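You operate a simulated robot arm through the tools that you are given. There is no shell and no other tool. Be economical: measure what you need, move in short steps, check, and stop when the job is done.

Carry out the task below with a simulated two-armed robot. There is one attempt and no reset: what you move stays moved.

## Task
Pick up the grey can that says "machine oil" from the top of the yellow table with one hand, pass it to the other hand and put it on the top shelf of the column rack. Set down upright: grey can.

It is judged by the outcome, as a careful person would: the job done as asked, and still so three seconds after it is handed in. It fails if anything else is knocked over, pushed out of place, dropped, spilled or broken.

## Robot
Two 7-joint arms with two-finger grippers on one trunk, on a base that drives. Base frame: it is fixed to the floor where the robot stands at the start and does not move with it; the origin is under the middle of the robot, x ahead of it, y to its left, z up. Units: m, rad, N and s.
The left shoulder is at the start at [0.078, 0.151, 0.888], the right one opposite. With the tool pointing down near the work surface each hand reaches from about 0.32 to 0.8 m from the robot's upright axis, wherever it stands, measured 20 degrees to its own side. Places, roughly: top shelf of the column rack [1.1, 0.7, 1.4]. Payload 2.54 kg a hand.
The TCP of each hand is the grasp point between the finger pads, 0.03 m short of the fingertips. In the tool frame z runs along the fingers and y along their closing line. Largest opening 0.116 m; the body of the gripper starts 0.095 m behind the TCP.
Orientation is that of the tool frame in the base frame, as a unit quaternion [w, x, y, z]. With the fingers straight down and closing along the base's y, the tool's x points along the base's -x, its y along +y and its z along -z.

## Interface
- The arms move only by the tool nudge_tool. It takes "left_rows", "right_rows" or both (then of equal length, played together; a hand with none holds still); each is a list of rows, each an object of numbers (a shift or turn left out is 0, a gripper value left out holds the last): "dx", "dy", "dz": the shift along the base's x, y, z in m; "rx", "ry", "rz": the turn, a rotation vector about the base's x, y, z in rad. In form: [{"dx": .., "dy": .., "dz": .., "rx": .., "ry": .., "rz": ..}, ...]. A call has 1 to 8 rows; each row is the pose to reach, as a shift and turn from the pose commanded when the call began. "left_hand" and "right_hand" are, for a hand that has rows, the closure in counts, from 0 (fully open) to 255 (shut), set as the call begins (left out, the last holds). Each row takes 0.2 s and may step no farther than 0.05 m and 0.15 rad from the row before; otherwise, or with a gripper value out of range, the whole call is refused. Where a pose cannot be reached the arm comes as near as it can. A force on the tool above 40 N (or 10 N above the force at the start of the call, whichever is more), or a blocked arm, ends the call early, and 0.2 s more pass. Each finger travels about 0.072 m/s and halts on what it meets, pressing with about 34 N; the grip force reading is that of the motor and also rises with nothing between the fingers. The clock runs only during rows and for 0.2 s after the last one: add rows that repeat a pose to give the fingers time. The reply holds the time, the measured pose of the TCP, the force on the tool along the base axes, the opening and the grip force, in the units named above and with some noise, with the torque about the TCP (base axes, N m) and any sound that the robot's microphone picked up, and new pictures: "views" is both (left out), scene, wrist or none (wrist: the cameras of the hands that moved).
- Cameras (640 x 400 px; columns grow to the right, rows downward): "scene" is now at [0.1577, 0.0222, 1.044]; the picture's right is [0.24, -0.97, 0.00], its down [-0.20, -0.05, -0.98] and it looks along [0.95, 0.23, -0.21] (base axes); focal length 214 px, centre (320, 200). "left" rides on the left gripper at [0.069, 0.015, -0.122] in its tool frame; the picture's right is [-0.21, 0.98, 0.00], its down [-0.83, -0.18, -0.53] and it looks along [-0.52, -0.12, 0.85] (tool axes); focal length 251 px, centre (320, 200). "right" rides on the right gripper at [0.069, -0.015, -0.122] in its tool frame; the picture's right is [0.21, 0.98, 0.00], its down [-0.83, 0.18, -0.53] and it looks along [-0.52, 0.11, 0.85] (tool axes); focal length 251 px, centre (320, 200). There is no depth. A picture from a camera that has moved, and an enlarged one, comes with that camera's place and axes in the base frame and with its lens.
- move_column(by): slides the trunk up (or, below 0, down) by that many m; the arms and the scene camera ride with it, the base frame stays. It gives what a move gives, with no picture.
- drive_base(legs): drives the robot by 1 to 6 legs, each [ahead, left, turn to the left] in m, m and rad, along the robot's own axes; the way and the turn of a leg run together, so that a leg with both is an arc; at most 1.5 m and 3.142 rad a leg. The arms and the cameras ride along, it lands a little off, and it stops where it bumps. It gives what a move gives, and a new picture of the scene camera.
- head_to(pan, tilt): turns the head with the scene camera to pan (to the left, within 1.396 rad either way) and tilt (down, from -0.506 to 1.204), counted from straight ahead of the robot. It gives what a move gives, and a new picture of the scene camera.
- zoom(camera, box): a new picture of the part [left, top, right, bottom] of that camera's present view, enlarged. No time passes.
- finish_job(): hands the job in; it is judged then, once.

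Go step by step. Nothing tells you exact positions but the pictures and the camera data: compare them with the known pose of the tool, close in by small moves and look again before you grip or let go. The budget is 120 turns and 260 pictures, counting those below and the enlarged ones. Unless the task says otherwise, let go and move clear before handing in, and close with one line.

The tools are called after "Request:" by a JSON object that holds its "op" and its "data". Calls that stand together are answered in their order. nudge_tool: Moves the arms, as the interface text tells. Its arguments: {"type":"object","properties":{"left_rows":{"type":"array","items":{"type":"object","properties":{"dx":{"type":"number"},"dy":{"type":"number"},"dz":{"type":"number"},"rx":{"type":"number"},"ry":{"type":"number"},"rz":{"type":"number"}}}},"left_hand":{"type":"number"},"right_rows":{"type":"array","items":{"type":"object","properties":{"dx":{"type":"number"},"dy":{"type":"number"},"dz":{"type":"number"},"rx":{"type":"number"},"ry":{"type":"number"},"rz":{"type":"number"}}}},"right_hand":{"type":"number"},"views":{"type":"string","enum":["both","scene","wrist","none"]}},"required":[]} The other tools are called the same way: move_column (by) slides the trunk up or down; drive_base (legs) drives the base; head_to (pan, tilt) turns the head that bears the scene camera; zoom (camera, box) takes an enlarged picture of a part of a camera's view; finish_job () hands the job in.

At the start:

```text
time_s: 0.0
left_eef_pos: [0.3779, 0.4086, 1.0003]
left_tcp_rot: [0.0, 0.0, 1.0, 0.0]
left_ft_force: [0.2, 0.1, 0.2]
left_torque: [0.0, -0.01, 0.02]
left_grip_width: 0.1161
left_finger_force: 0.0
right_eef_pos: [0.4047, -0.0448, 1.0011]
right_tcp_rot: [-0.001, 0.001, 1.0, 0.0]
right_ft_force: [0.7, -0.1, -0.2]
right_torque: [0.02, -0.04, -0.02]
right_grip_width: 0.116
right_finger_force: 0.1
trunk travel left (down, up): [-0.125, 0.164]
robot x, y, heading: [-0.0027, -0.0003, -0.0]
head pan, tilt: [0.239, 0.209]
```

scene: 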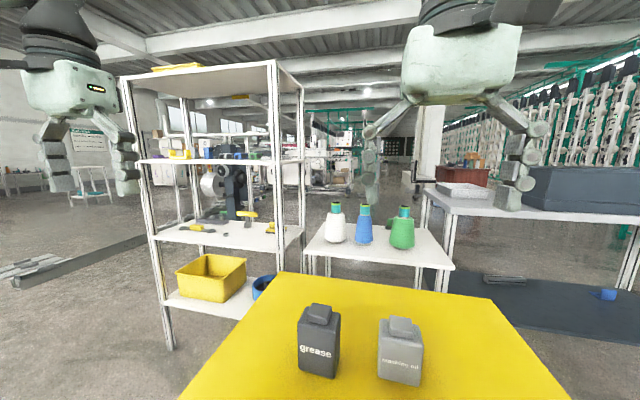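
right: 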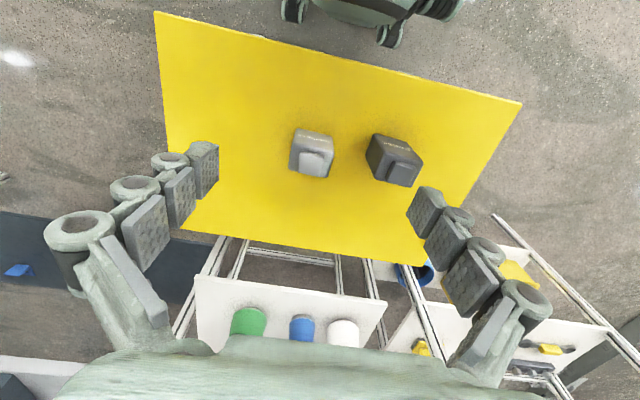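
left: 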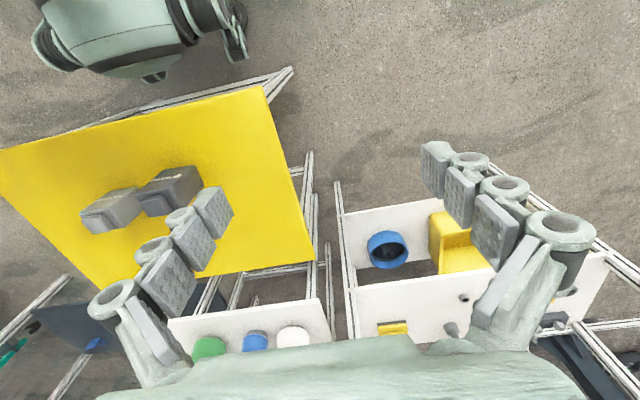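

I see the light grey "machine oil" can on the yellow table, with its cap top near [0.486, -0.036, 0.772]. The rack is to the front left. I'll enlarge the views to measure the can and the shelf.

Request:
{"op": "zoom", "data": {"camera": "scene", "box": [270, 280, 470, 400]}}

Request:
{"op": "zoom", "data": {"camera": "right", "box": [260, 100, 460, 225]}}

Request:
{"op": "zoom", "data": {"camera": "scene", "box": [100, 40, 340, 190]}}

```text
3.20 times, centred on (370, 340) of scene
camera zoom: at [0.1577, 0.0222, 1.044], right [0.24, -0.97, 0.0], down [-0.2, -0.05, -0.98], along [0.95, 0.23, -0.21], focal length 686 px, centre (160, -248)
```

zoom: 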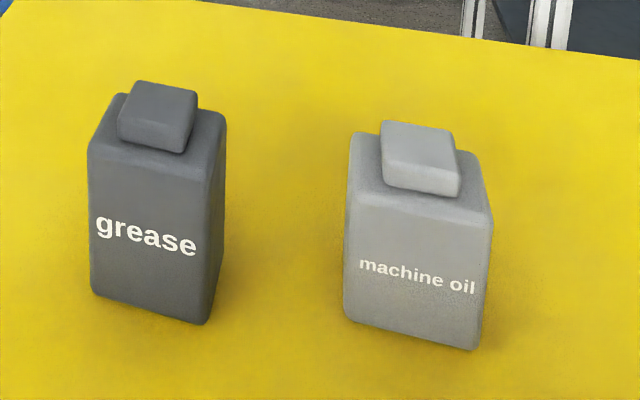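

```text
3.20 times, centred on (360, 162) of right
camera zoom: at [0.3361, -0.0589, 1.1217], right [-0.21, 0.98, 0.0], down [0.83, 0.18, 0.53], along [0.52, 0.12, -0.85], focal length 805 px, centre (192, 320)
```

zoom: 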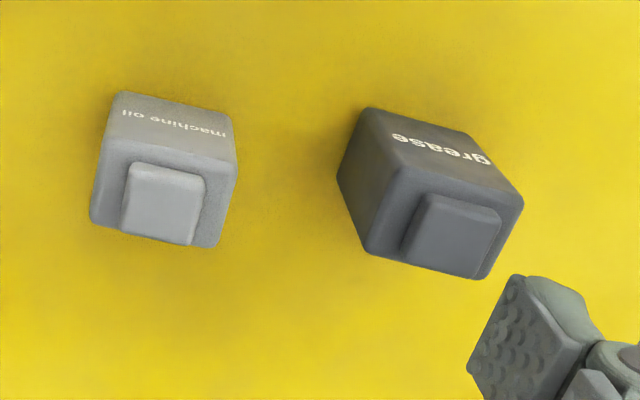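

```text
2.67 times, centred on (220, 115) of scene
camera zoom: at [0.1577, 0.0222, 1.044], right [0.24, -0.97, 0.0], down [-0.2, -0.05, -0.98], along [0.95, 0.23, -0.21], focal length 572 px, centre (587, 427)
```

zoom: 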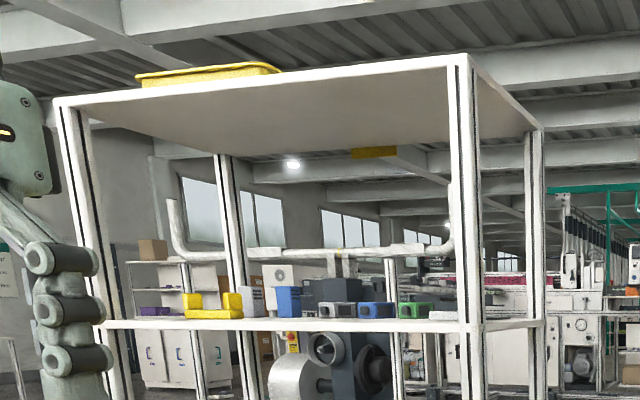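

The can's body is about 0.068 wide in y, 0.041 deep in x and 0.09 tall, centred near [0.50, -0.038] with its base at about z 0.65. I'll turn the right hand 90° so it closes along x. That keeps it clear of the grease can and leaves the side faces free for the left hand.

Request:
{"op": "nudge_tool", "data": {"right_rows": [{"dx": 0.012, "rz": 0.15}, {"dx": 0.024, "rz": 0.3}, {"dx": 0.036, "rz": 0.45}, {"dx": 0.048, "rz": 0.6}, {"dx": 0.06, "rz": 0.75}, {"dx": 0.072, "rz": 0.9}, {"dx": 0.084, "rz": 1.05}, {"dx": 0.096, "dy": 0.007, "rz": 1.2}], "right_hand": 0, "views": "none"}}

Request:
{"op": "nudge_tool", "data": {"right_rows": [{"rz": 0.15}, {"rz": 0.3}, {"rz": 0.371}, {"rz": 0.371, "dz": -0.04}, {"rz": 0.371, "dz": -0.08}, {"rz": 0.371, "dz": -0.12}]}}

```text
time_s: 1.8
left_eef_pos: [0.3777, 0.4085, 0.9994]
left_tcp_rot: [0.0, 0.0, 1.0, -0.001]
left_ft_force: [0.1, 0.0, 1.2]
left_torque: [-0.02, 0.01, -0.01]
left_grip_width: 0.1161
left_finger_force: 0.0
right_eef_pos: [0.4595, -0.0228, 0.9769]
right_tcp_rot: [0.001, -0.564, 0.826, 0.001]
right_ft_force: [-0.2, 0.3, 1.1]
right_torque: [-0.02, 0.0, 0.01]
right_grip_width: 0.1161
right_finger_force: 0.0
right hand out of reach, approached as far as the arm can: row 8
trunk travel left (down, up): [-0.125, 0.164]
robot x, y, heading: [0.0029, -0.0017, 0.003]
head pan, tilt: [0.239, 0.209]
```

```text
time_s: 3.2
left_eef_pos: [0.3791, 0.4089, 1.0016]
left_tcp_rot: [0.0, 0.0, 1.0, 0.0]
left_ft_force: [-0.2, -0.2, 0.7]
left_torque: [0.03, -0.03, 0.01]
left_grip_width: 0.116
left_finger_force: 0.2
right_eef_pos: [0.3937, -0.0021, 0.857]
right_tcp_rot: [0.001, -0.706, 0.709, 0.0]
right_ft_force: [0.0, -0.3, -0.2]
right_torque: [-0.01, 0.0, -0.01]
right_grip_width: 0.1158
right_finger_force: 0.1
right hand out of reach, approached as far as the arm can: row 1, 2, 3, 4, 5, 6
trunk travel left (down, up): [-0.125, 0.164]
robot x, y, heading: [0.0018, 0.0001, -0.001]
head pan, tilt: [0.239, 0.209]
camera scene: at [0.1575, 0.0223, 1.0441], right [0.24, -0.97, 0.0], down [-0.2, -0.05, -0.98], along [0.95, 0.23, -0.21], focal length 214 px, centre (320, 200)
camera right: at [0.4078, -0.0693, 0.978], right [-0.98, -0.21, 0.0], down [-0.18, 0.83, 0.53], along [-0.11, 0.52, -0.85], focal length 251 px, centre (320, 200)
```

scene: 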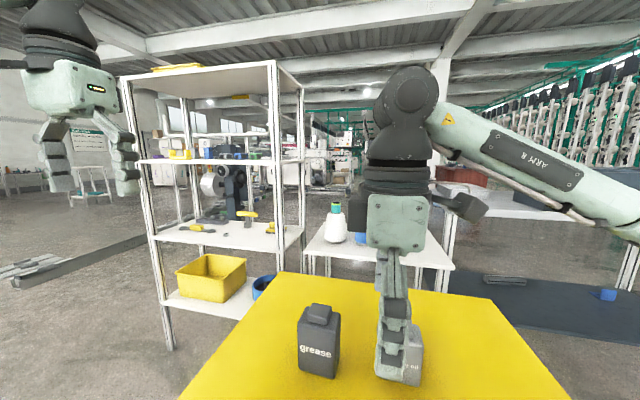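
right: 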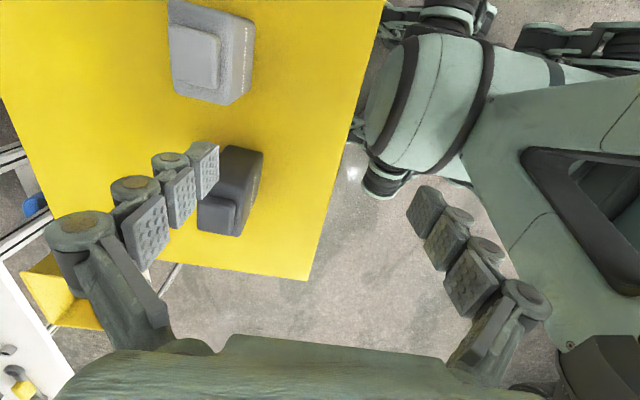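

The hand can't reach the target with that turn. I'll rotate back, lift, and try the opposite direction.

Request:
{"op": "nudge_tool", "data": {"right_rows": [{"rz": -0.15, "dz": 0.04}, {"rz": -0.3, "dz": 0.08}, {"rz": -0.45, "dz": 0.1}, {"rz": -0.6, "dz": 0.1}, {"rz": -0.75, "dz": 0.1}, {"rz": -0.9, "dz": 0.1}, {"rz": -1.05, "dz": 0.1}, {"rz": -1.2, "dz": 0.1}], "views": "none"}}

Request:
{"op": "nudge_tool", "data": {"right_rows": [{"rz": -0.15}, {"rz": -0.3}, {"rz": -0.45}, {"rz": -0.6}, {"rz": -0.75}, {"rz": -0.9}, {"rz": -1.05}, {"rz": -1.2}], "views": "none"}}

Request:
{"op": "nudge_tool", "data": {"right_rows": [{"rz": -0.15}, {"rz": -0.3}, {"rz": -0.45}, {"rz": -0.6}, {"rz": -0.742}, {"rz": -0.742}]}}

```text
time_s: 5.0
left_eef_pos: [0.3797, 0.4073, 1.0001]
left_tcp_rot: [-0.001, 0.001, 1.0, -0.001]
left_ft_force: [-0.3, -1.4, 0.1]
left_torque: [0.0, 0.03, -0.01]
left_grip_width: 0.1159
left_finger_force: 0.1
right_eef_pos: [0.3957, -0.0045, 0.9569]
right_tcp_rot: [-0.001, -0.183, 0.983, 0.001]
right_ft_force: [1.0, -0.3, 0.0]
right_torque: [0.03, 0.0, 0.0]
right_grip_width: 0.116
right_finger_force: 0.0
trunk travel left (down, up): [-0.125, 0.164]
robot x, y, heading: [0.0028, -0.002, -0.003]
head pan, tilt: [0.239, 0.209]
```

```text
time_s: 6.8
left_eef_pos: [0.3781, 0.4077, 1.0008]
left_tcp_rot: [0.0, 0.0, 1.0, 0.0]
left_ft_force: [-0.3, 0.0, -0.7]
left_torque: [0.03, 0.0, 0.04]
left_grip_width: 0.116
left_finger_force: 0.1
right_eef_pos: [0.3954, -0.0041, 0.9564]
right_tcp_rot: [0.0, 0.404, 0.915, 0.0]
right_ft_force: [0.7, -0.9, 0.5]
right_torque: [0.01, 0.01, 0.02]
right_grip_width: 0.116
right_finger_force: 0.1
trunk travel left (down, up): [-0.125, 0.164]
robot x, y, heading: [-0.0011, 0.0018, -0.003]
head pan, tilt: [0.239, 0.209]
```

```text
time_s: 8.2
left_eef_pos: [0.3772, 0.4073, 1.0015]
left_tcp_rot: [0.0, 0.0, 1.0, 0.001]
left_ft_force: [1.1, 0.1, 0.6]
left_torque: [0.01, 0.0, 0.01]
left_grip_width: 0.1161
left_finger_force: 0.1
right_eef_pos: [0.3967, -0.0051, 0.9572]
right_tcp_rot: [0.0, 0.709, 0.706, 0.001]
right_ft_force: [-0.6, -0.1, 0.0]
right_torque: [0.0, -0.03, -0.03]
right_grip_width: 0.1156
right_finger_force: 0.1
trunk travel left (down, up): [-0.125, 0.164]
robot x, y, heading: [0.0018, 0.0022, 0.005]
head pan, tilt: [0.239, 0.209]
camera scene: at [0.1577, 0.0222, 1.044], right [0.24, -0.97, 0.0], down [-0.2, -0.05, -0.98], along [0.95, 0.23, -0.21], focal length 214 px, centre (320, 200)
camera right: at [0.3818, 0.0656, 1.0782], right [0.98, 0.21, 0.0], down [0.18, -0.83, 0.53], along [0.11, -0.52, -0.85], focal length 251 px, centre (320, 200)
```

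scene: 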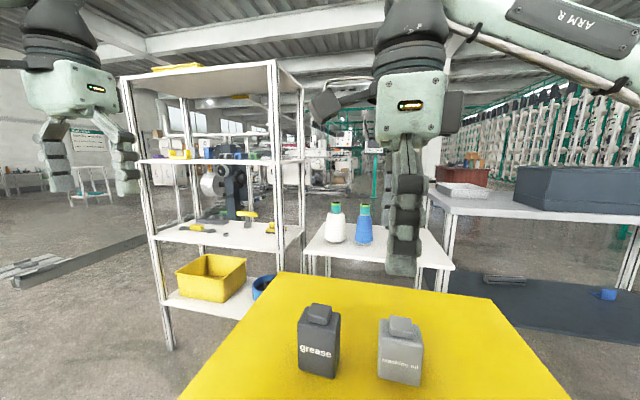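
right: 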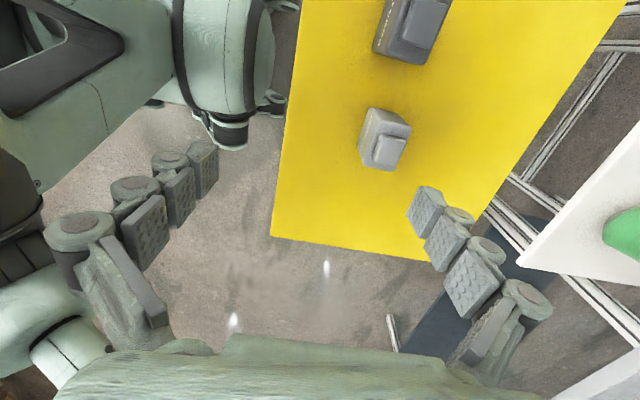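

The negative turn works, and the right hand now closes along x. Next I'll move over the can.

Request:
{"op": "nudge_tool", "data": {"right_rows": [{"dx": 0.035, "dy": -0.011}, {"dx": 0.07, "dy": -0.022}, {"dx": 0.105, "dy": -0.033}, {"dx": 0.105, "dy": -0.033, "dz": -0.04}, {"dx": 0.105, "dy": -0.033, "dz": -0.08}, {"dx": 0.105, "dy": -0.033, "dz": -0.08}]}}

Request:
{"op": "zoom", "data": {"camera": "right", "box": [220, 20, 460, 245]}}

```text
time_s: 9.6
left_eef_pos: [0.3775, 0.409, 1.0004]
left_tcp_rot: [0.0, 0.001, 1.0, 0.0]
left_ft_force: [0.2, -0.2, 0.7]
left_torque: [-0.03, 0.01, 0.01]
left_grip_width: 0.1159
left_finger_force: 0.1
right_eef_pos: [0.5007, -0.0383, 0.8744]
right_tcp_rot: [0.001, 0.707, 0.707, 0.0]
right_ft_force: [0.8, 0.6, 0.6]
right_torque: [-0.04, 0.02, 0.02]
right_grip_width: 0.1159
right_finger_force: 0.1
trunk travel left (down, up): [-0.125, 0.164]
robot x, y, heading: [0.0036, -0.002, -0.002]
head pan, tilt: [0.239, 0.209]
camera scene: at [0.1577, 0.0222, 1.044], right [0.24, -0.97, 0.0], down [-0.2, -0.05, -0.98], along [0.95, 0.23, -0.21], focal length 214 px, centre (320, 200)
camera right: at [0.4864, 0.0316, 0.9964], right [0.98, 0.21, 0.0], down [0.18, -0.83, 0.53], along [0.12, -0.52, -0.85], focal length 251 px, centre (320, 200)
```

scene: 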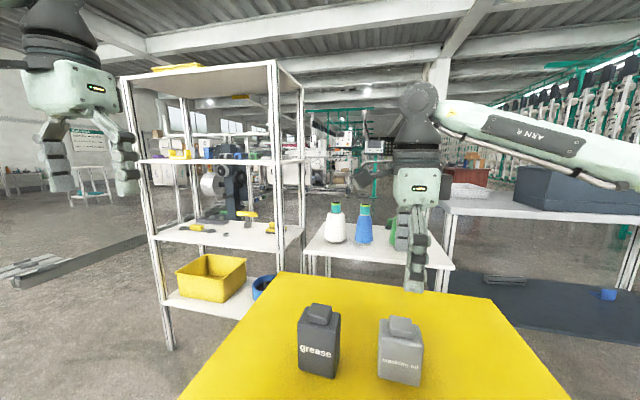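
right: 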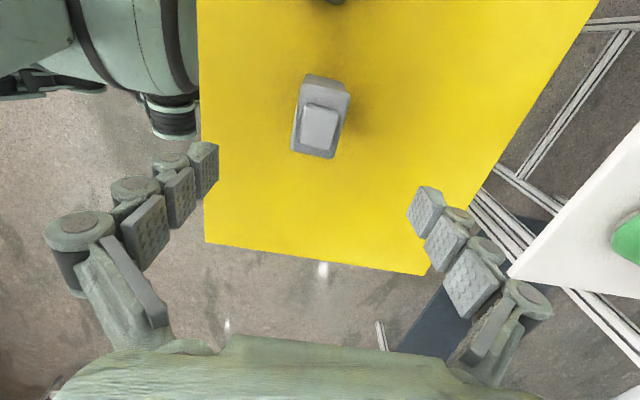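

```text
1.78 times, centred on (340, 132) of right
camera zoom: at [0.4864, 0.0316, 0.9964], right [0.98, 0.21, 0.0], down [0.18, -0.83, 0.53], along [0.12, -0.52, -0.85], focal length 447 px, centre (284, 320)
```

zoom: 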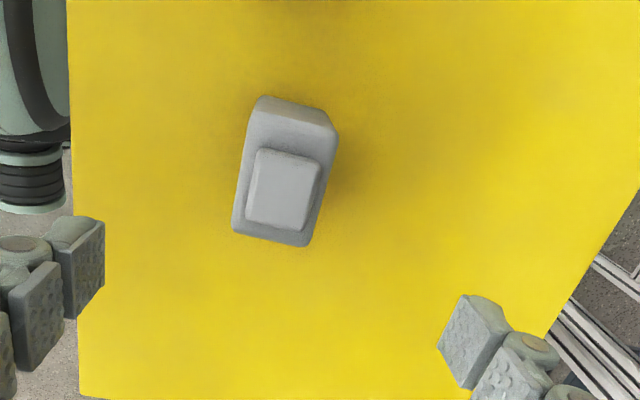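

The hand is centred over the can. I'll descend to about z 0.728.

Request:
{"op": "nudge_tool", "data": {"right_rows": [{"dz": -0.04, "dx": 0.001, "dy": 0.002}, {"dz": -0.08, "dx": 0.001, "dy": 0.002}, {"dz": -0.115, "dx": 0.001, "dy": 0.002}, {"dz": -0.147, "dx": 0.001, "dy": 0.002}, {"dz": -0.147, "dx": 0.001, "dy": 0.002}]}}

Request:
{"op": "zoom", "data": {"camera": "scene", "box": [280, 260, 480, 400]}}

```text
time_s: 10.8
left_eef_pos: [0.3782, 0.4086, 1.0002]
left_tcp_rot: [-0.001, 0.0, 1.0, 0.0]
left_ft_force: [-0.3, 0.6, -0.1]
left_torque: [-0.02, -0.02, -0.06]
left_grip_width: 0.116
left_finger_force: 0.1
right_eef_pos: [0.5021, -0.0366, 0.7287]
right_tcp_rot: [0.002, 0.708, 0.707, 0.001]
right_ft_force: [0.0, 0.0, 0.0]
right_torque: [0.0, -0.01, -0.02]
right_grip_width: 0.1159
right_finger_force: 0.0
trunk travel left (down, up): [-0.125, 0.164]
robot x, y, heading: [-0.0003, -0.001, -0.0]
head pan, tilt: [0.239, 0.209]
camera scene: at [0.1577, 0.0222, 1.044], right [0.24, -0.97, 0.0], down [-0.2, -0.05, -0.98], along [0.95, 0.23, -0.21], focal length 214 px, centre (320, 200)
camera right: at [0.487, 0.0344, 0.8492], right [0.98, 0.21, 0.0], down [0.18, -0.83, 0.53], along [0.12, -0.52, -0.85], focal length 251 px, centre (320, 200)
```

scene: 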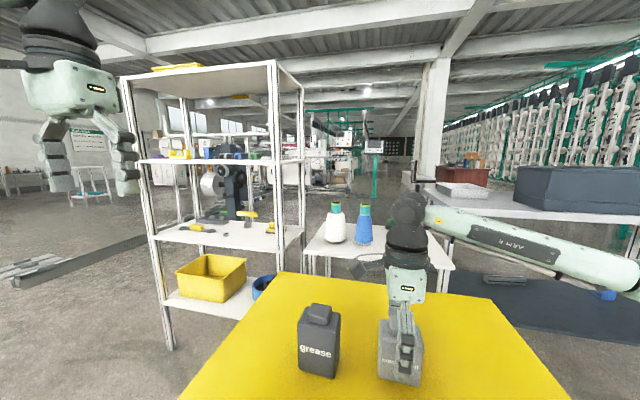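
right: 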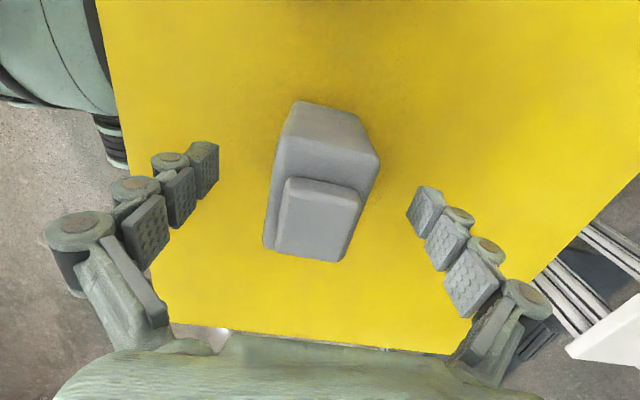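

```text
2.86 times, centred on (380, 330) of scene
camera zoom: at [0.1577, 0.0222, 1.044], right [0.24, -0.97, 0.0], down [-0.2, -0.05, -0.98], along [0.95, 0.23, -0.21], focal length 613 px, centre (149, -171)
```

zoom: 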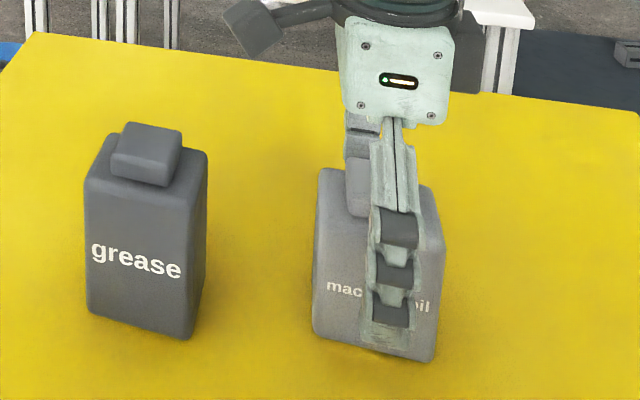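

The can sits centred between the pads, so I'll close the right hand.

Request:
{"op": "nudge_tool", "data": {"right_rows": [{}, {}, {}, {}, {}, {}, {}], "right_hand": 255}}

```text
time_s: 12.4
left_eef_pos: [0.3775, 0.4082, 0.9996]
left_tcp_rot: [-0.001, 0.0, 1.0, 0.0]
left_ft_force: [0.0, -0.5, 1.0]
left_torque: [0.0, -0.02, 0.01]
left_grip_width: 0.1161
left_finger_force: 0.0
right_eef_pos: [0.5023, -0.0357, 0.7285]
right_tcp_rot: [0.0, 0.707, 0.707, 0.001]
right_ft_force: [-1.1, -0.6, 1.0]
right_torque: [-0.05, 0.04, -0.03]
right_grip_width: 0.0491
right_finger_force: 34.3
trunk travel left (down, up): [-0.125, 0.164]
robot x, y, heading: [0.0012, -0.0021, 0.001]
head pan, tilt: [0.239, 0.209]
camera scene: at [0.1576, 0.0222, 1.044], right [0.24, -0.97, 0.0], down [-0.2, -0.05, -0.98], along [0.95, 0.23, -0.21], focal length 214 px, centre (320, 200)
camera right: at [0.4871, 0.0343, 0.8498], right [0.98, 0.21, 0.0], down [0.18, -0.83, 0.53], along [0.12, -0.52, -0.85], focal length 251 px, centre (320, 200)
```

scene: 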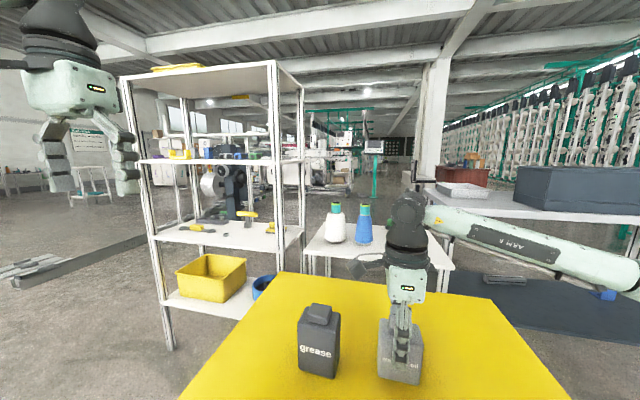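
right: 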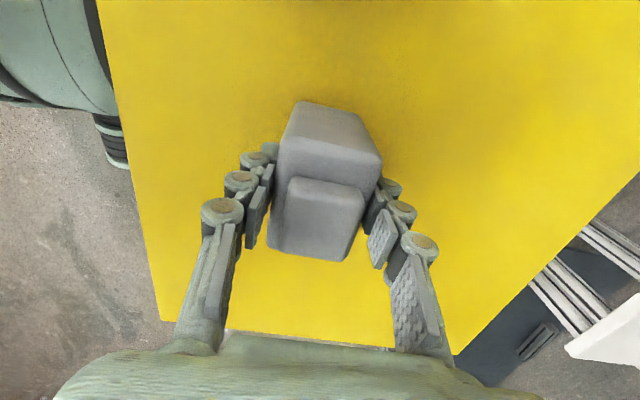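

The grip is firm at 0.049 m. I'll lift straight up.

Request:
{"op": "nudge_tool", "data": {"right_rows": [{"dz": 0.03}, {"dz": 0.07}, {"dz": 0.11}, {"dz": 0.15}, {"dz": 0.19}, {"dz": 0.23}, {"dz": 0.27}, {"dz": 0.3}], "views": "both"}}

Request:
{"op": "nudge_tool", "data": {"left_rows": [{"ry": -0.15}, {"ry": -0.3}, {"ry": -0.45}, {"ry": -0.6}, {"ry": -0.75}, {"ry": -0.9}, {"ry": -1.05}, {"ry": -1.2}], "left_hand": 0, "views": "none"}}

```text
time_s: 14.2
left_eef_pos: [0.3782, 0.4086, 1.0003]
left_tcp_rot: [0.0, -0.001, 1.0, -0.001]
left_ft_force: [0.1, 0.0, 0.3]
left_torque: [-0.04, -0.03, 0.01]
left_grip_width: 0.116
left_finger_force: 0.2
right_eef_pos: [0.5044, -0.0367, 1.0297]
right_tcp_rot: [0.001, 0.708, 0.707, 0.0]
right_ft_force: [0.2, -0.5, -3.5]
right_torque: [0.0, 0.0, -0.02]
right_grip_width: 0.0491
right_finger_force: 34.1
trunk travel left (down, up): [-0.125, 0.164]
robot x, y, heading: [-0.0014, 0.0002, 0.001]
head pan, tilt: [0.239, 0.209]
camera scene: at [0.1576, 0.0223, 1.044], right [0.24, -0.97, 0.0], down [-0.2, -0.05, -0.98], along [0.95, 0.23, -0.21], focal length 214 px, centre (320, 200)
camera right: at [0.4892, 0.0344, 1.1506], right [0.98, 0.21, 0.0], down [0.18, -0.83, 0.53], along [0.12, -0.52, -0.85], focal length 251 px, centre (320, 200)
```

scene: 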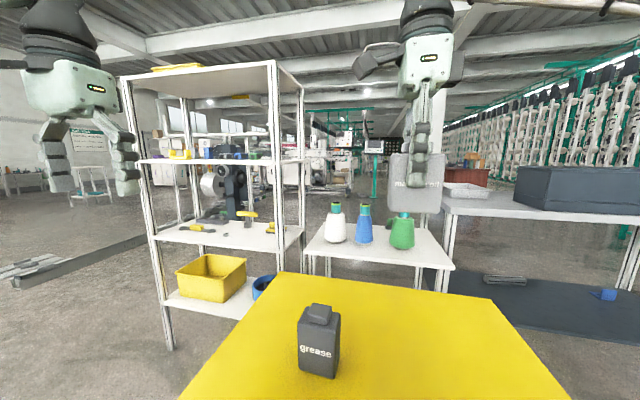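
right: 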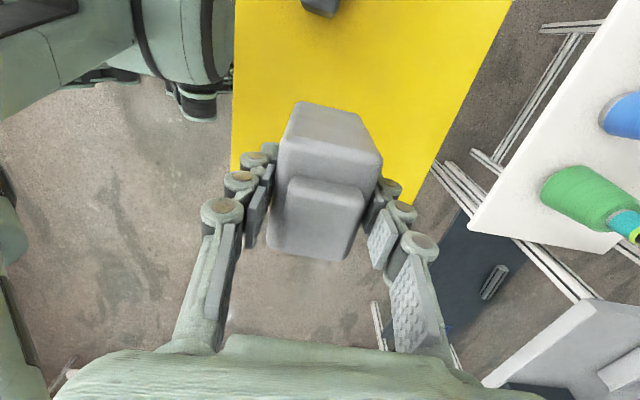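

```text
time_s: 16.0
left_eef_pos: [0.3776, 0.407, 1.0002]
left_tcp_rot: [0.566, 0.0, 0.825, -0.001]
left_ft_force: [1.2, 0.4, 0.4]
left_torque: [0.03, 0.03, 0.02]
left_grip_width: 0.1162
left_finger_force: 0.1
right_eef_pos: [0.5051, -0.0358, 1.0297]
right_tcp_rot: [0.0, 0.707, 0.707, 0.0]
right_ft_force: [0.4, 0.2, -3.6]
right_torque: [0.03, -0.03, 0.0]
right_grip_width: 0.0491
right_finger_force: 34.4
trunk travel left (down, up): [-0.125, 0.164]
robot x, y, heading: [-0.0025, 0.0015, 0.001]
head pan, tilt: [0.239, 0.209]
```

The can is held and the left hand turned without trouble. I'll bring the can toward the middle and level the left hand, pitched about 0.25 rad down.

Request:
{"op": "nudge_tool", "data": {"right_rows": [{"dx": 0.012, "dy": 0.03}, {"dx": 0.024, "dy": 0.06}, {"dx": 0.036, "dy": 0.09}, {"dx": 0.048, "dy": 0.115}, {"dx": 0.06, "dy": 0.14}, {"dx": 0.06, "dy": 0.14}], "left_rows": [{"ry": -0.06}, {"ry": -0.12}, {"ry": -0.12, "dy": -0.04}, {"ry": -0.12, "dy": -0.08}, {"ry": -0.12, "dy": -0.12}, {"ry": -0.12, "dy": -0.15}]}}

```text
time_s: 17.4
left_eef_pos: [0.4028, 0.2708, 1.0553]
left_tcp_rot: [0.612, 0.001, 0.791, -0.002]
left_ft_force: [0.1, 0.8, 0.1]
left_torque: [-0.01, 0.02, 0.04]
left_grip_width: 0.1159
left_finger_force: 0.1
left hand out of reach, approached as far as the arm can: row 3, 4, 5, 6
right_eef_pos: [0.5576, 0.0955, 1.0307]
right_tcp_rot: [0.001, 0.707, 0.707, 0.002]
right_ft_force: [-0.3, -0.4, -2.9]
right_torque: [0.01, 0.02, 0.0]
right_grip_width: 0.0494
right_finger_force: 33.9
right hand out of reach, approached as far as the arm can: row 5, 6
trunk travel left (down, up): [-0.125, 0.164]
robot x, y, heading: [0.0001, 0.0001, 0.002]
head pan, tilt: [0.239, 0.209]
camera scene: at [0.1577, 0.0217, 1.044], right [0.24, -0.97, 0.0], down [-0.2, -0.05, -0.98], along [0.95, 0.23, -0.21], focal length 214 px, centre (320, 200)
camera right: at [0.5444, 0.1655, 1.1523], right [0.98, 0.21, 0.0], down [0.18, -0.83, 0.53], along [0.12, -0.52, -0.85], focal length 251 px, centre (320, 200)
camera left: at [0.2678, 0.2855, 1.0201], right [0.06, 0.98, 0.21], down [-0.31, -0.18, 0.93], along [0.95, -0.12, 0.29], focal length 251 px, centre (320, 200)
```

scene: 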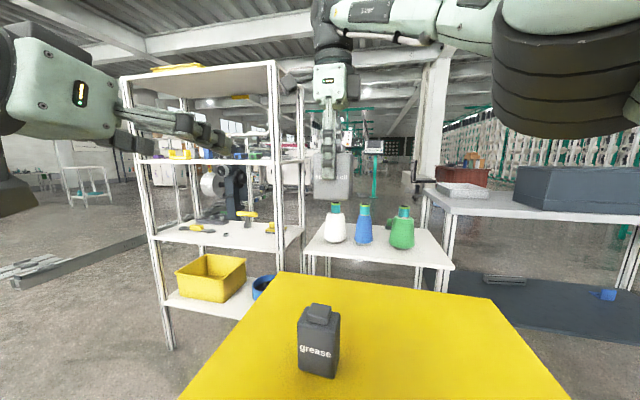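
right: 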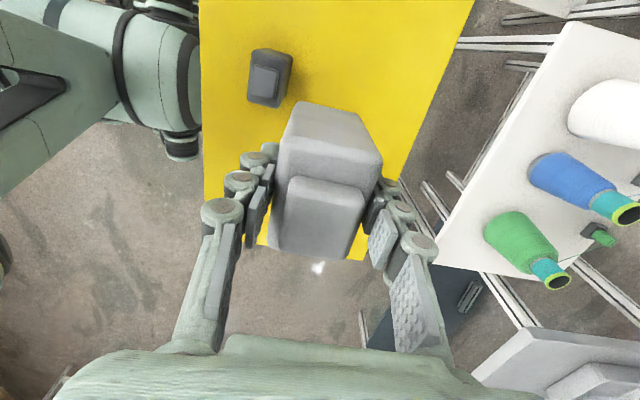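
left: 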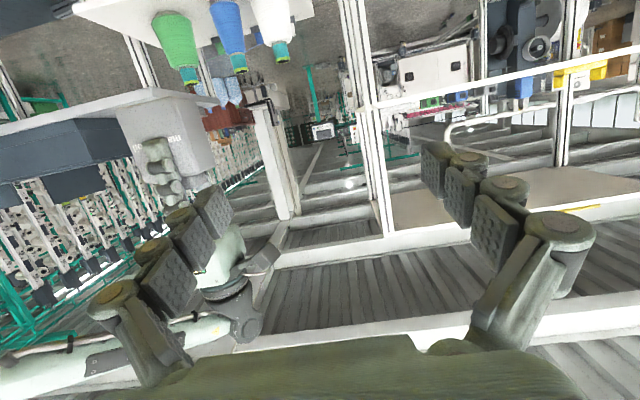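

The arms are too folded at this height. I'll raise the trunk so the same hand heights lie better relative to the shoulders, then lower the hands.

Request:
{"op": "move_column", "data": {"by": 0.16}}

Request:
{"op": "nudge_tool", "data": {"right_rows": [{"dz": -0.04}, {"dz": -0.08}, {"dz": -0.12}, {"dz": -0.16}, {"dz": -0.16, "dx": 0.03}, {"dz": -0.16, "dx": 0.06}, {"dz": -0.16, "dx": 0.09}, {"dz": -0.16, "dx": 0.09}], "left_rows": [{"dz": -0.04}, {"dz": -0.08}, {"dz": -0.12}, {"dz": -0.16}, {"dz": -0.2}, {"dz": -0.22, "dx": 0.03}, {"dz": -0.22, "dx": 0.06}, {"dz": -0.22, "dx": 0.08}]}}

```text
time_s: 19.2
left_eef_pos: [0.4029, 0.2722, 1.2154]
left_tcp_rot: [0.612, 0.0, 0.791, -0.001]
left_ft_force: [0.8, -0.1, 0.9]
left_torque: [-0.01, -0.01, 0.02]
left_grip_width: 0.1158
left_finger_force: 0.1
right_eef_pos: [0.5596, 0.0956, 1.1895]
right_tcp_rot: [0.002, 0.707, 0.707, 0.001]
right_ft_force: [0.2, 0.2, -3.2]
right_torque: [0.02, -0.02, 0.05]
right_grip_width: 0.0492
right_finger_force: 34.1
trunk travel left (down, up): [-0.285, 0.004]
robot x, y, heading: [0.0018, -0.0005, 0.004]
head pan, tilt: [0.239, 0.209]
```

```text
time_s: 21.0
left_eef_pos: [0.5458, 0.293, 1.0076]
left_tcp_rot: [0.611, 0.001, 0.791, -0.001]
left_ft_force: [-0.3, -0.4, -0.5]
left_torque: [0.0, -0.02, 0.05]
left_grip_width: 0.1163
left_finger_force: 0.1
left hand out of reach, approached as far as the arm can: row 1, 2, 3, 4, 5, 6, 7, 8
right_eef_pos: [0.65, 0.0983, 1.0332]
right_tcp_rot: [0.002, 0.708, 0.707, 0.002]
right_ft_force: [-0.3, 0.1, -3.7]
right_torque: [0.09, 0.03, 0.01]
right_grip_width: 0.0492
right_finger_force: 34.0
trunk travel left (down, up): [-0.285, 0.004]
robot x, y, heading: [0.001, -0.0013, -0.003]
head pan, tilt: [0.239, 0.209]
camera scene: at [0.158, 0.0218, 1.2039], right [0.24, -0.97, 0.0], down [-0.2, -0.05, -0.98], along [0.95, 0.23, -0.21], focal length 214 px, centre (320, 200)
camera right: at [0.6342, 0.1682, 1.1551], right [0.98, 0.22, 0.0], down [0.18, -0.83, 0.53], along [0.12, -0.52, -0.85], focal length 251 px, centre (320, 200)
camera left: at [0.4104, 0.3073, 0.9722], right [0.06, 0.98, 0.21], down [-0.31, -0.18, 0.93], along [0.95, -0.12, 0.29], focal length 251 px, centre (320, 200)
```

scene: 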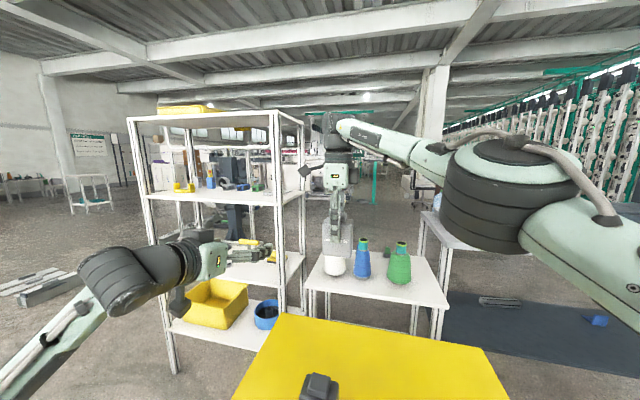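
right: 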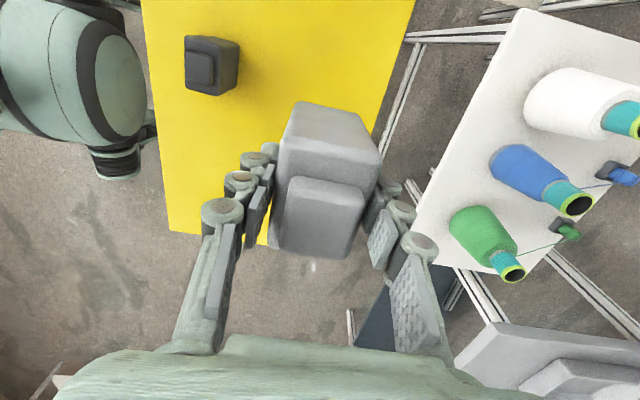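
left: 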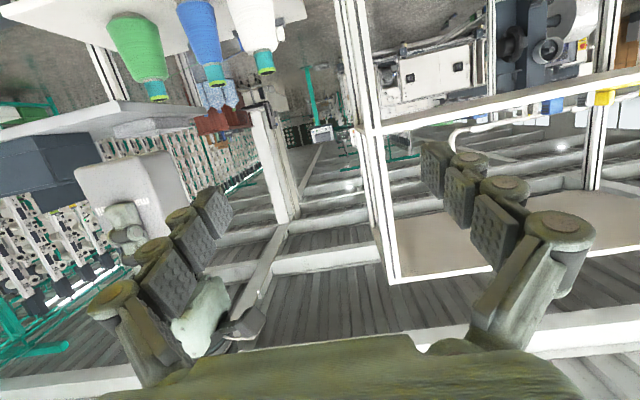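

Both hands are now in reasonable places. I'll push the can a little farther ahead for clearance and slide the left hand across behind it.

Request:
{"op": "nudge_tool", "data": {"right_rows": [{"dx": 0.02}, {"dx": 0.04}, {"dx": 0.04}, {"dx": 0.04}, {"dx": 0.04}, {"dx": 0.04}], "left_rows": [{"dz": -0.007}, {"dz": -0.014}, {"dz": -0.014, "dy": -0.03}, {"dz": -0.014, "dy": -0.06}, {"dz": -0.014, "dy": -0.09}, {"dz": -0.014, "dy": -0.12}]}}

```text
time_s: 22.4
left_eef_pos: [0.5549, 0.1712, 0.9901]
left_tcp_rot: [0.611, 0.0, 0.791, 0.0]
left_ft_force: [0.5, -1.6, -0.6]
left_torque: [0.03, 0.0, 0.05]
left_grip_width: 0.116
left_finger_force: 0.1
left hand out of reach, approached as far as the arm can: row 3, 4, 5, 6
right_eef_pos: [0.6709, 0.0753, 1.0219]
right_tcp_rot: [-0.001, 0.707, 0.707, 0.002]
right_ft_force: [1.2, 0.3, -3.8]
right_torque: [0.01, 0.04, 0.01]
right_grip_width: 0.0492
right_finger_force: 34.5
right hand out of reach, approached as far as the arm can: row 1, 2, 3, 4, 5, 6
trunk travel left (down, up): [-0.285, 0.004]
robot x, y, heading: [0.0054, -0.0016, 0.002]
head pan, tilt: [0.239, 0.209]
camera scene: at [0.1591, 0.0214, 1.2038], right [0.24, -0.97, 0.0], down [-0.2, -0.05, -0.98], along [0.95, 0.23, -0.21], focal length 214 px, centre (320, 200)
camera right: at [0.6555, 0.1461, 1.1438], right [0.98, 0.21, 0.0], down [0.18, -0.83, 0.53], along [0.12, -0.52, -0.85], focal length 251 px, centre (320, 200)
camera left: at [0.4207, 0.1856, 0.9549], right [0.05, 0.98, 0.21], down [-0.31, -0.18, 0.93], along [0.95, -0.12, 0.29], focal length 251 px, centre (320, 200)
```

scene: 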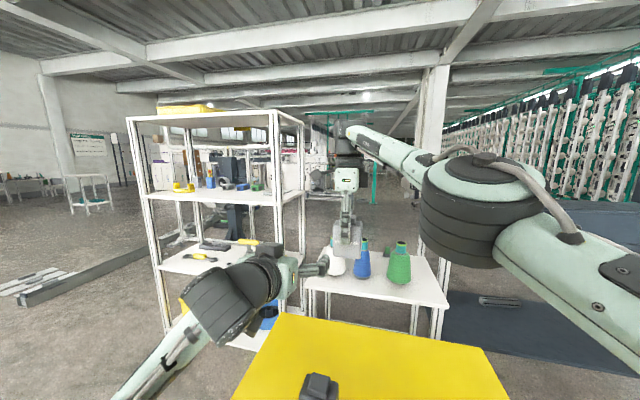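
right: 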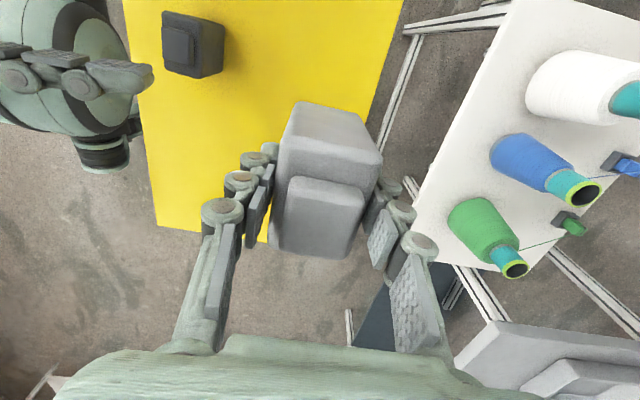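
left: 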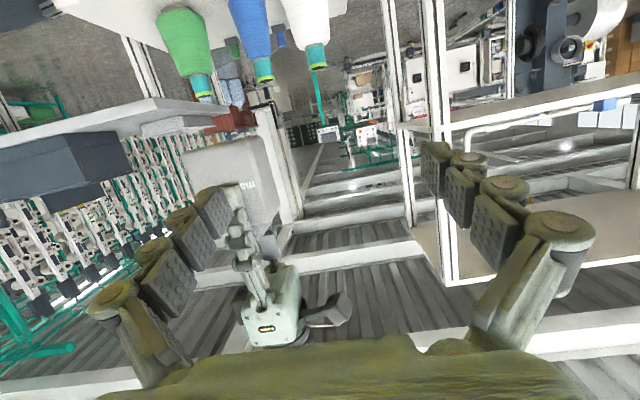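

The left hand is 0.096 m off sideways and still has clearance in x. I'll slide it in line with the can.

Request:
{"op": "nudge_tool", "data": {"left_rows": [{"dy": -0.03, "dz": -0.003}, {"dy": -0.06, "dz": -0.007}, {"dy": -0.096, "dz": -0.007}, {"dy": -0.096, "dz": -0.007}]}}

```text
time_s: 23.4
left_eef_pos: [0.555, 0.077, 0.9834]
left_tcp_rot: [0.612, 0.0, 0.791, 0.0]
left_ft_force: [-0.7, -0.1, -0.5]
left_torque: [0.04, 0.0, -0.04]
left_grip_width: 0.1159
left_finger_force: 0.0
right_eef_pos: [0.6697, 0.0766, 1.0231]
right_tcp_rot: [0.0, 0.707, 0.707, 0.002]
right_ft_force: [0.0, -0.5, -3.5]
right_torque: [0.01, 0.03, -0.01]
right_grip_width: 0.0491
right_finger_force: 33.9
trunk travel left (down, up): [-0.285, 0.004]
robot x, y, heading: [-0.0005, 0.0008, -0.003]
head pan, tilt: [0.239, 0.209]
camera scene: at [0.158, 0.0224, 1.2039], right [0.24, -0.97, 0.0], down [-0.2, -0.05, -0.98], along [0.95, 0.23, -0.21], focal length 214 px, centre (320, 200)
camera left: at [0.4213, 0.0917, 0.9482], right [0.05, 0.98, 0.21], down [-0.31, -0.18, 0.93], along [0.95, -0.12, 0.29], focal length 251 px, centre (320, 200)
```

scene: 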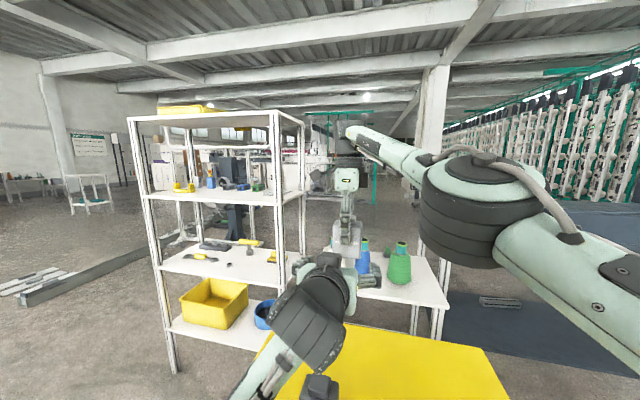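
left: 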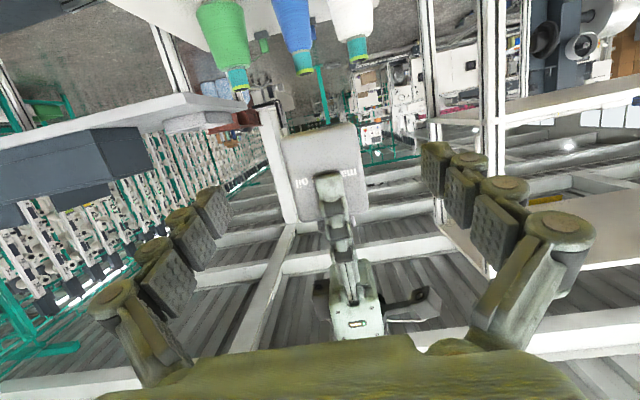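

The can is centred between the left fingers (about y 0.075), with its base at about z 0.948. I'll advance the left hand along x.

Request:
{"op": "nudge_tool", "data": {"left_rows": [{"dx": 0.03, "dz": 0.004, "dy": -0.001}, {"dx": 0.06, "dz": 0.004, "dy": -0.001}, {"dx": 0.09, "dz": 0.004, "dy": -0.001}, {"dx": 0.108, "dz": 0.004, "dy": -0.001}, {"dx": 0.108, "dz": 0.004, "dy": -0.001}]}}

Request:
{"op": "zoom", "data": {"camera": "scene", "box": [260, 160, 420, 300]}}

```text
time_s: 24.6
left_eef_pos: [0.664, 0.0743, 0.9866]
left_tcp_rot: [0.613, 0.0, 0.79, 0.0]
left_ft_force: [-0.6, 0.5, 1.0]
left_torque: [-0.02, -0.04, 0.02]
left_grip_width: 0.1162
left_finger_force: 0.1
right_eef_pos: [0.67, 0.0771, 1.0222]
right_tcp_rot: [0.001, 0.707, 0.708, 0.002]
right_ft_force: [0.0, -0.4, -3.2]
right_torque: [0.01, 0.01, 0.0]
right_grip_width: 0.0495
right_finger_force: 33.2
trunk travel left (down, up): [-0.285, 0.004]
robot x, y, heading: [0.0009, 0.0023, 0.003]
head pan, tilt: [0.239, 0.209]
camera scene: at [0.158, 0.0223, 1.204], right [0.24, -0.97, 0.0], down [-0.2, -0.05, -0.98], along [0.95, 0.23, -0.21], focal length 214 px, centre (320, 200)
camera left: at [0.529, 0.0883, 0.9507], right [0.06, 0.98, 0.21], down [-0.31, -0.18, 0.93], along [0.95, -0.12, 0.29], focal length 251 px, centre (320, 200)
```

scene: 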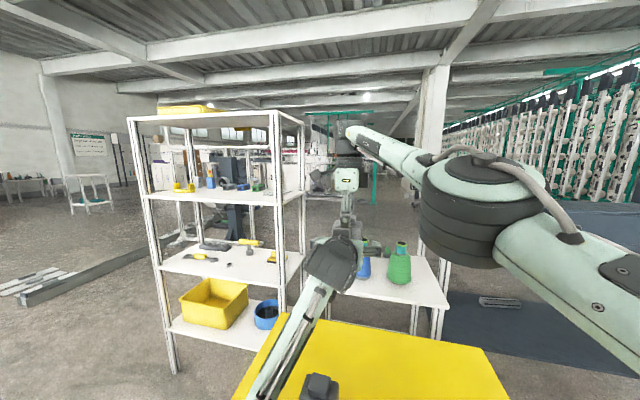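
left: 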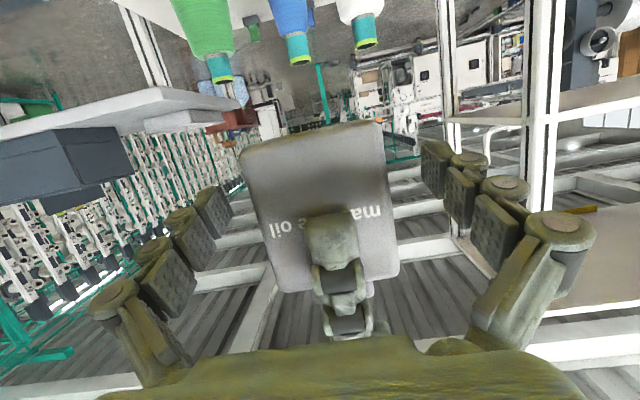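

```text
2.86 times, centred on (340, 230) of scene
camera zoom: at [0.158, 0.0223, 1.204], right [0.24, -0.97, 0.0], down [-0.2, -0.05, -0.98], along [0.95, 0.23, -0.21], focal length 613 px, centre (263, 114)
```

zoom: 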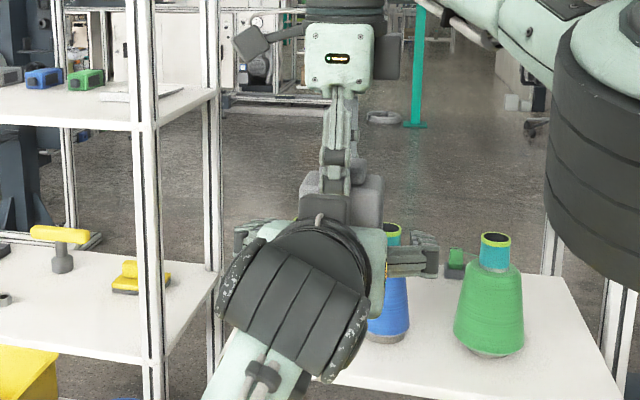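

The left fingers straddle the lower body, so I'll close the left hand.

Request:
{"op": "nudge_tool", "data": {"left_rows": [{"dy": 0.002}, {"dy": 0.002}, {"dy": 0.002}, {"dy": 0.002}, {"dy": 0.002}, {"dy": 0.002}, {"dy": 0.002}], "left_hand": 255, "views": "wrist"}}

```text
time_s: 26.2
left_eef_pos: [0.6623, 0.0755, 0.9851]
left_tcp_rot: [0.612, 0.0, 0.791, -0.001]
left_ft_force: [-9.9, -14.4, 0.9]
left_torque: [0.04, -0.06, -0.25]
left_grip_width: 0.0693
left_finger_force: 34.0
right_eef_pos: [0.6697, 0.0786, 1.023]
right_tcp_rot: [-0.001, 0.707, 0.707, 0.003]
right_ft_force: [11.2, 14.6, -3.6]
right_torque: [0.46, -0.31, 0.17]
right_grip_width: 0.0491
right_finger_force: 33.3
trunk travel left (down, up): [-0.285, 0.004]
robot x, y, heading: [-0.0043, 0.002, 0.001]
head pan, tilt: [0.239, 0.209]
camera left: at [0.5281, 0.0906, 0.9499], right [0.06, 0.98, 0.21], down [-0.31, -0.18, 0.93], along [0.95, -0.12, 0.29], focal length 251 px, centre (320, 200)
```

left: 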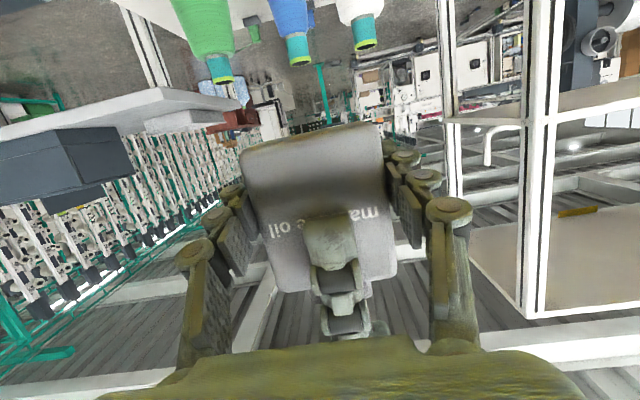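

Both hands hold the can with a small internal force. Now I'll open the right hand.

Request:
{"op": "nudge_tool", "data": {"right_rows": [{}, {}, {}, {}, {}, {}], "right_hand": 0, "views": "wrist"}}

```text
time_s: 27.6
left_eef_pos: [0.6628, 0.0771, 0.9846]
left_tcp_rot: [0.613, 0.001, 0.79, -0.001]
left_ft_force: [0.0, 0.7, -0.1]
left_torque: [0.01, 0.04, 0.0]
left_grip_width: 0.0693
left_finger_force: 34.3
right_eef_pos: [0.6687, 0.0776, 1.023]
right_tcp_rot: [0.0, 0.707, 0.707, 0.002]
right_ft_force: [0.8, 0.2, -0.7]
right_torque: [-0.02, -0.01, -0.02]
right_grip_width: 0.1159
right_finger_force: 0.0
trunk travel left (down, up): [-0.285, 0.004]
robot x, y, heading: [-0.0007, -0.0004, -0.001]
head pan, tilt: [0.239, 0.209]
camera right: at [0.6544, 0.1474, 1.1441], right [0.98, 0.21, 0.0], down [0.18, -0.83, 0.53], along [0.12, -0.52, -0.85], focal length 251 px, centre (320, 200)
```

right: 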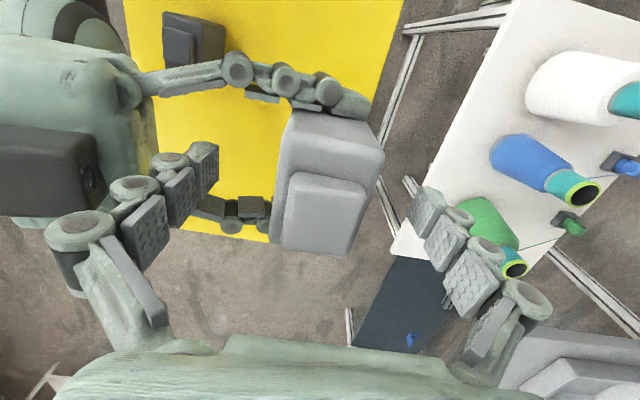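

The left hand holds the can and the right hand is open. I'll lift the right hand straight up and clear.

Request:
{"op": "nudge_tool", "data": {"right_rows": [{"dz": 0.03}, {"dz": 0.06}, {"dz": 0.09}, {"dz": 0.13}, {"dz": 0.13}]}}

```text
time_s: 28.8
left_eef_pos: [0.6623, 0.0759, 0.9864]
left_tcp_rot: [0.613, 0.001, 0.79, -0.001]
left_ft_force: [-0.9, 1.0, -0.1]
left_torque: [-0.03, 0.03, -0.03]
left_grip_width: 0.0692
left_finger_force: 33.8
right_eef_pos: [0.6307, 0.0693, 1.1187]
right_tcp_rot: [0.001, 0.706, 0.708, 0.004]
right_ft_force: [0.3, 0.0, 0.2]
right_torque: [-0.03, -0.05, 0.03]
right_grip_width: 0.1158
right_finger_force: 0.0
right hand out of reach, approached as far as the arm can: row 1, 2, 3, 4, 5
trunk travel left (down, up): [-0.285, 0.004]
robot x, y, heading: [-0.0024, -0.0, 0.002]
head pan, tilt: [0.239, 0.209]
camera scene: at [0.1572, 0.0225, 1.2041], right [0.24, -0.97, 0.0], down [-0.2, -0.05, -0.98], along [0.95, 0.23, -0.21], focal length 214 px, centre (320, 200)
camera right: at [0.6153, 0.1387, 1.2399], right [0.98, 0.21, 0.01], down [0.18, -0.83, 0.53], along [0.12, -0.52, -0.85], focal length 251 px, centre (320, 200)
```

scene: 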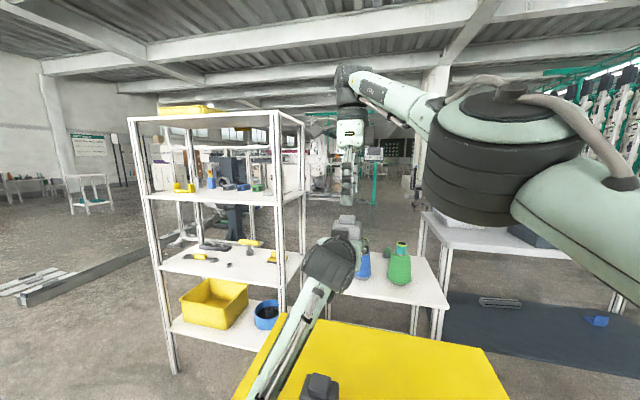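
right: 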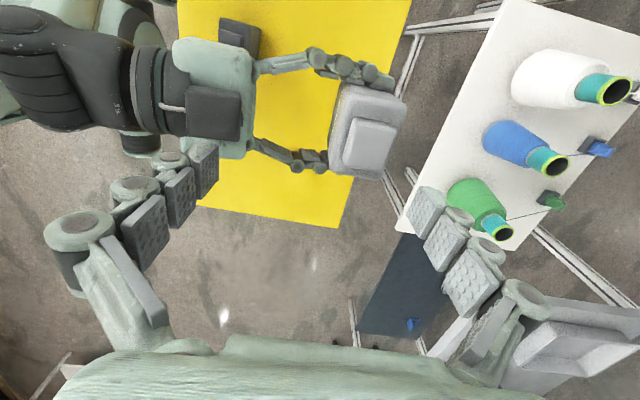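

The handover worked: the left hand alone holds the can upright. I'll move the right hand away to its own side and look at the rack.

Request:
{"op": "nudge_tool", "data": {"right_rows": [{"dy": -0.04}, {"dy": -0.08}, {"dy": -0.12, "dx": -0.03}, {"dy": -0.16, "dx": -0.06}, {"dy": -0.2, "dx": -0.1}, {"dy": -0.24, "dx": -0.14}, {"dy": -0.28, "dx": -0.18}], "views": "none"}}

Request:
{"op": "head_to", "data": {"pan": 0.6, "tilt": 0.1}}

Request:
{"op": "zoom", "data": {"camera": "scene", "box": [200, 60, 440, 210]}}

```text
refused: row 5 steps farther than a row can; nothing moved
```

```text
time_s: 29.7
left_eef_pos: [0.6627, 0.0769, 0.984]
left_tcp_rot: [0.613, 0.0, 0.79, -0.001]
left_ft_force: [-0.4, 1.2, 0.1]
left_torque: [-0.01, 0.02, -0.01]
left_grip_width: 0.0693
left_finger_force: 33.8
right_eef_pos: [0.6308, 0.0687, 1.1176]
right_tcp_rot: [0.001, 0.707, 0.707, 0.002]
right_ft_force: [-1.2, -0.3, 0.0]
right_torque: [0.01, -0.03, -0.01]
right_grip_width: 0.1161
right_finger_force: 0.1
trunk travel left (down, up): [-0.285, 0.004]
robot x, y, heading: [0.0014, 0.0039, 0.007]
head pan, tilt: [0.6, 0.099]
camera scene: at [0.1434, 0.0522, 1.2141], right [0.56, -0.83, 0.0], down [-0.08, -0.06, -0.99], along [0.82, 0.56, -0.1], focal length 214 px, centre (320, 200)
```

scene: 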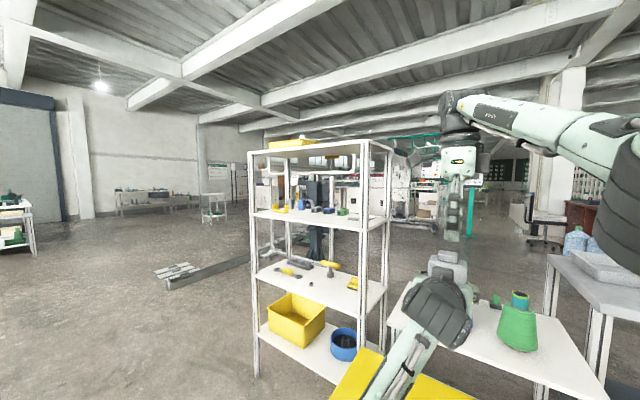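

```text
2.67 times, centred on (320, 135) of scene
camera zoom: at [0.1434, 0.0522, 1.2141], right [0.56, -0.83, 0.0], down [-0.08, -0.06, -0.99], along [0.82, 0.56, -0.1], focal length 572 px, centre (320, 373)
```

zoom: 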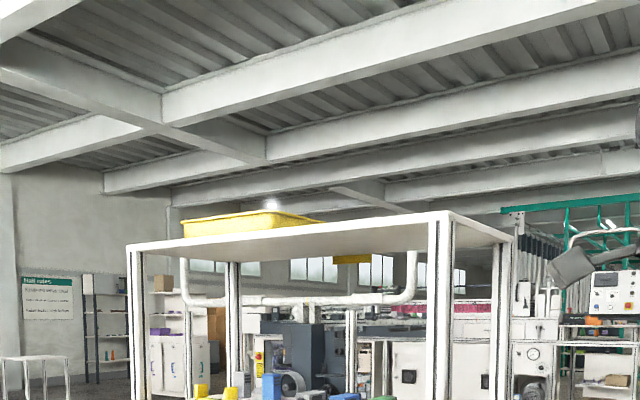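

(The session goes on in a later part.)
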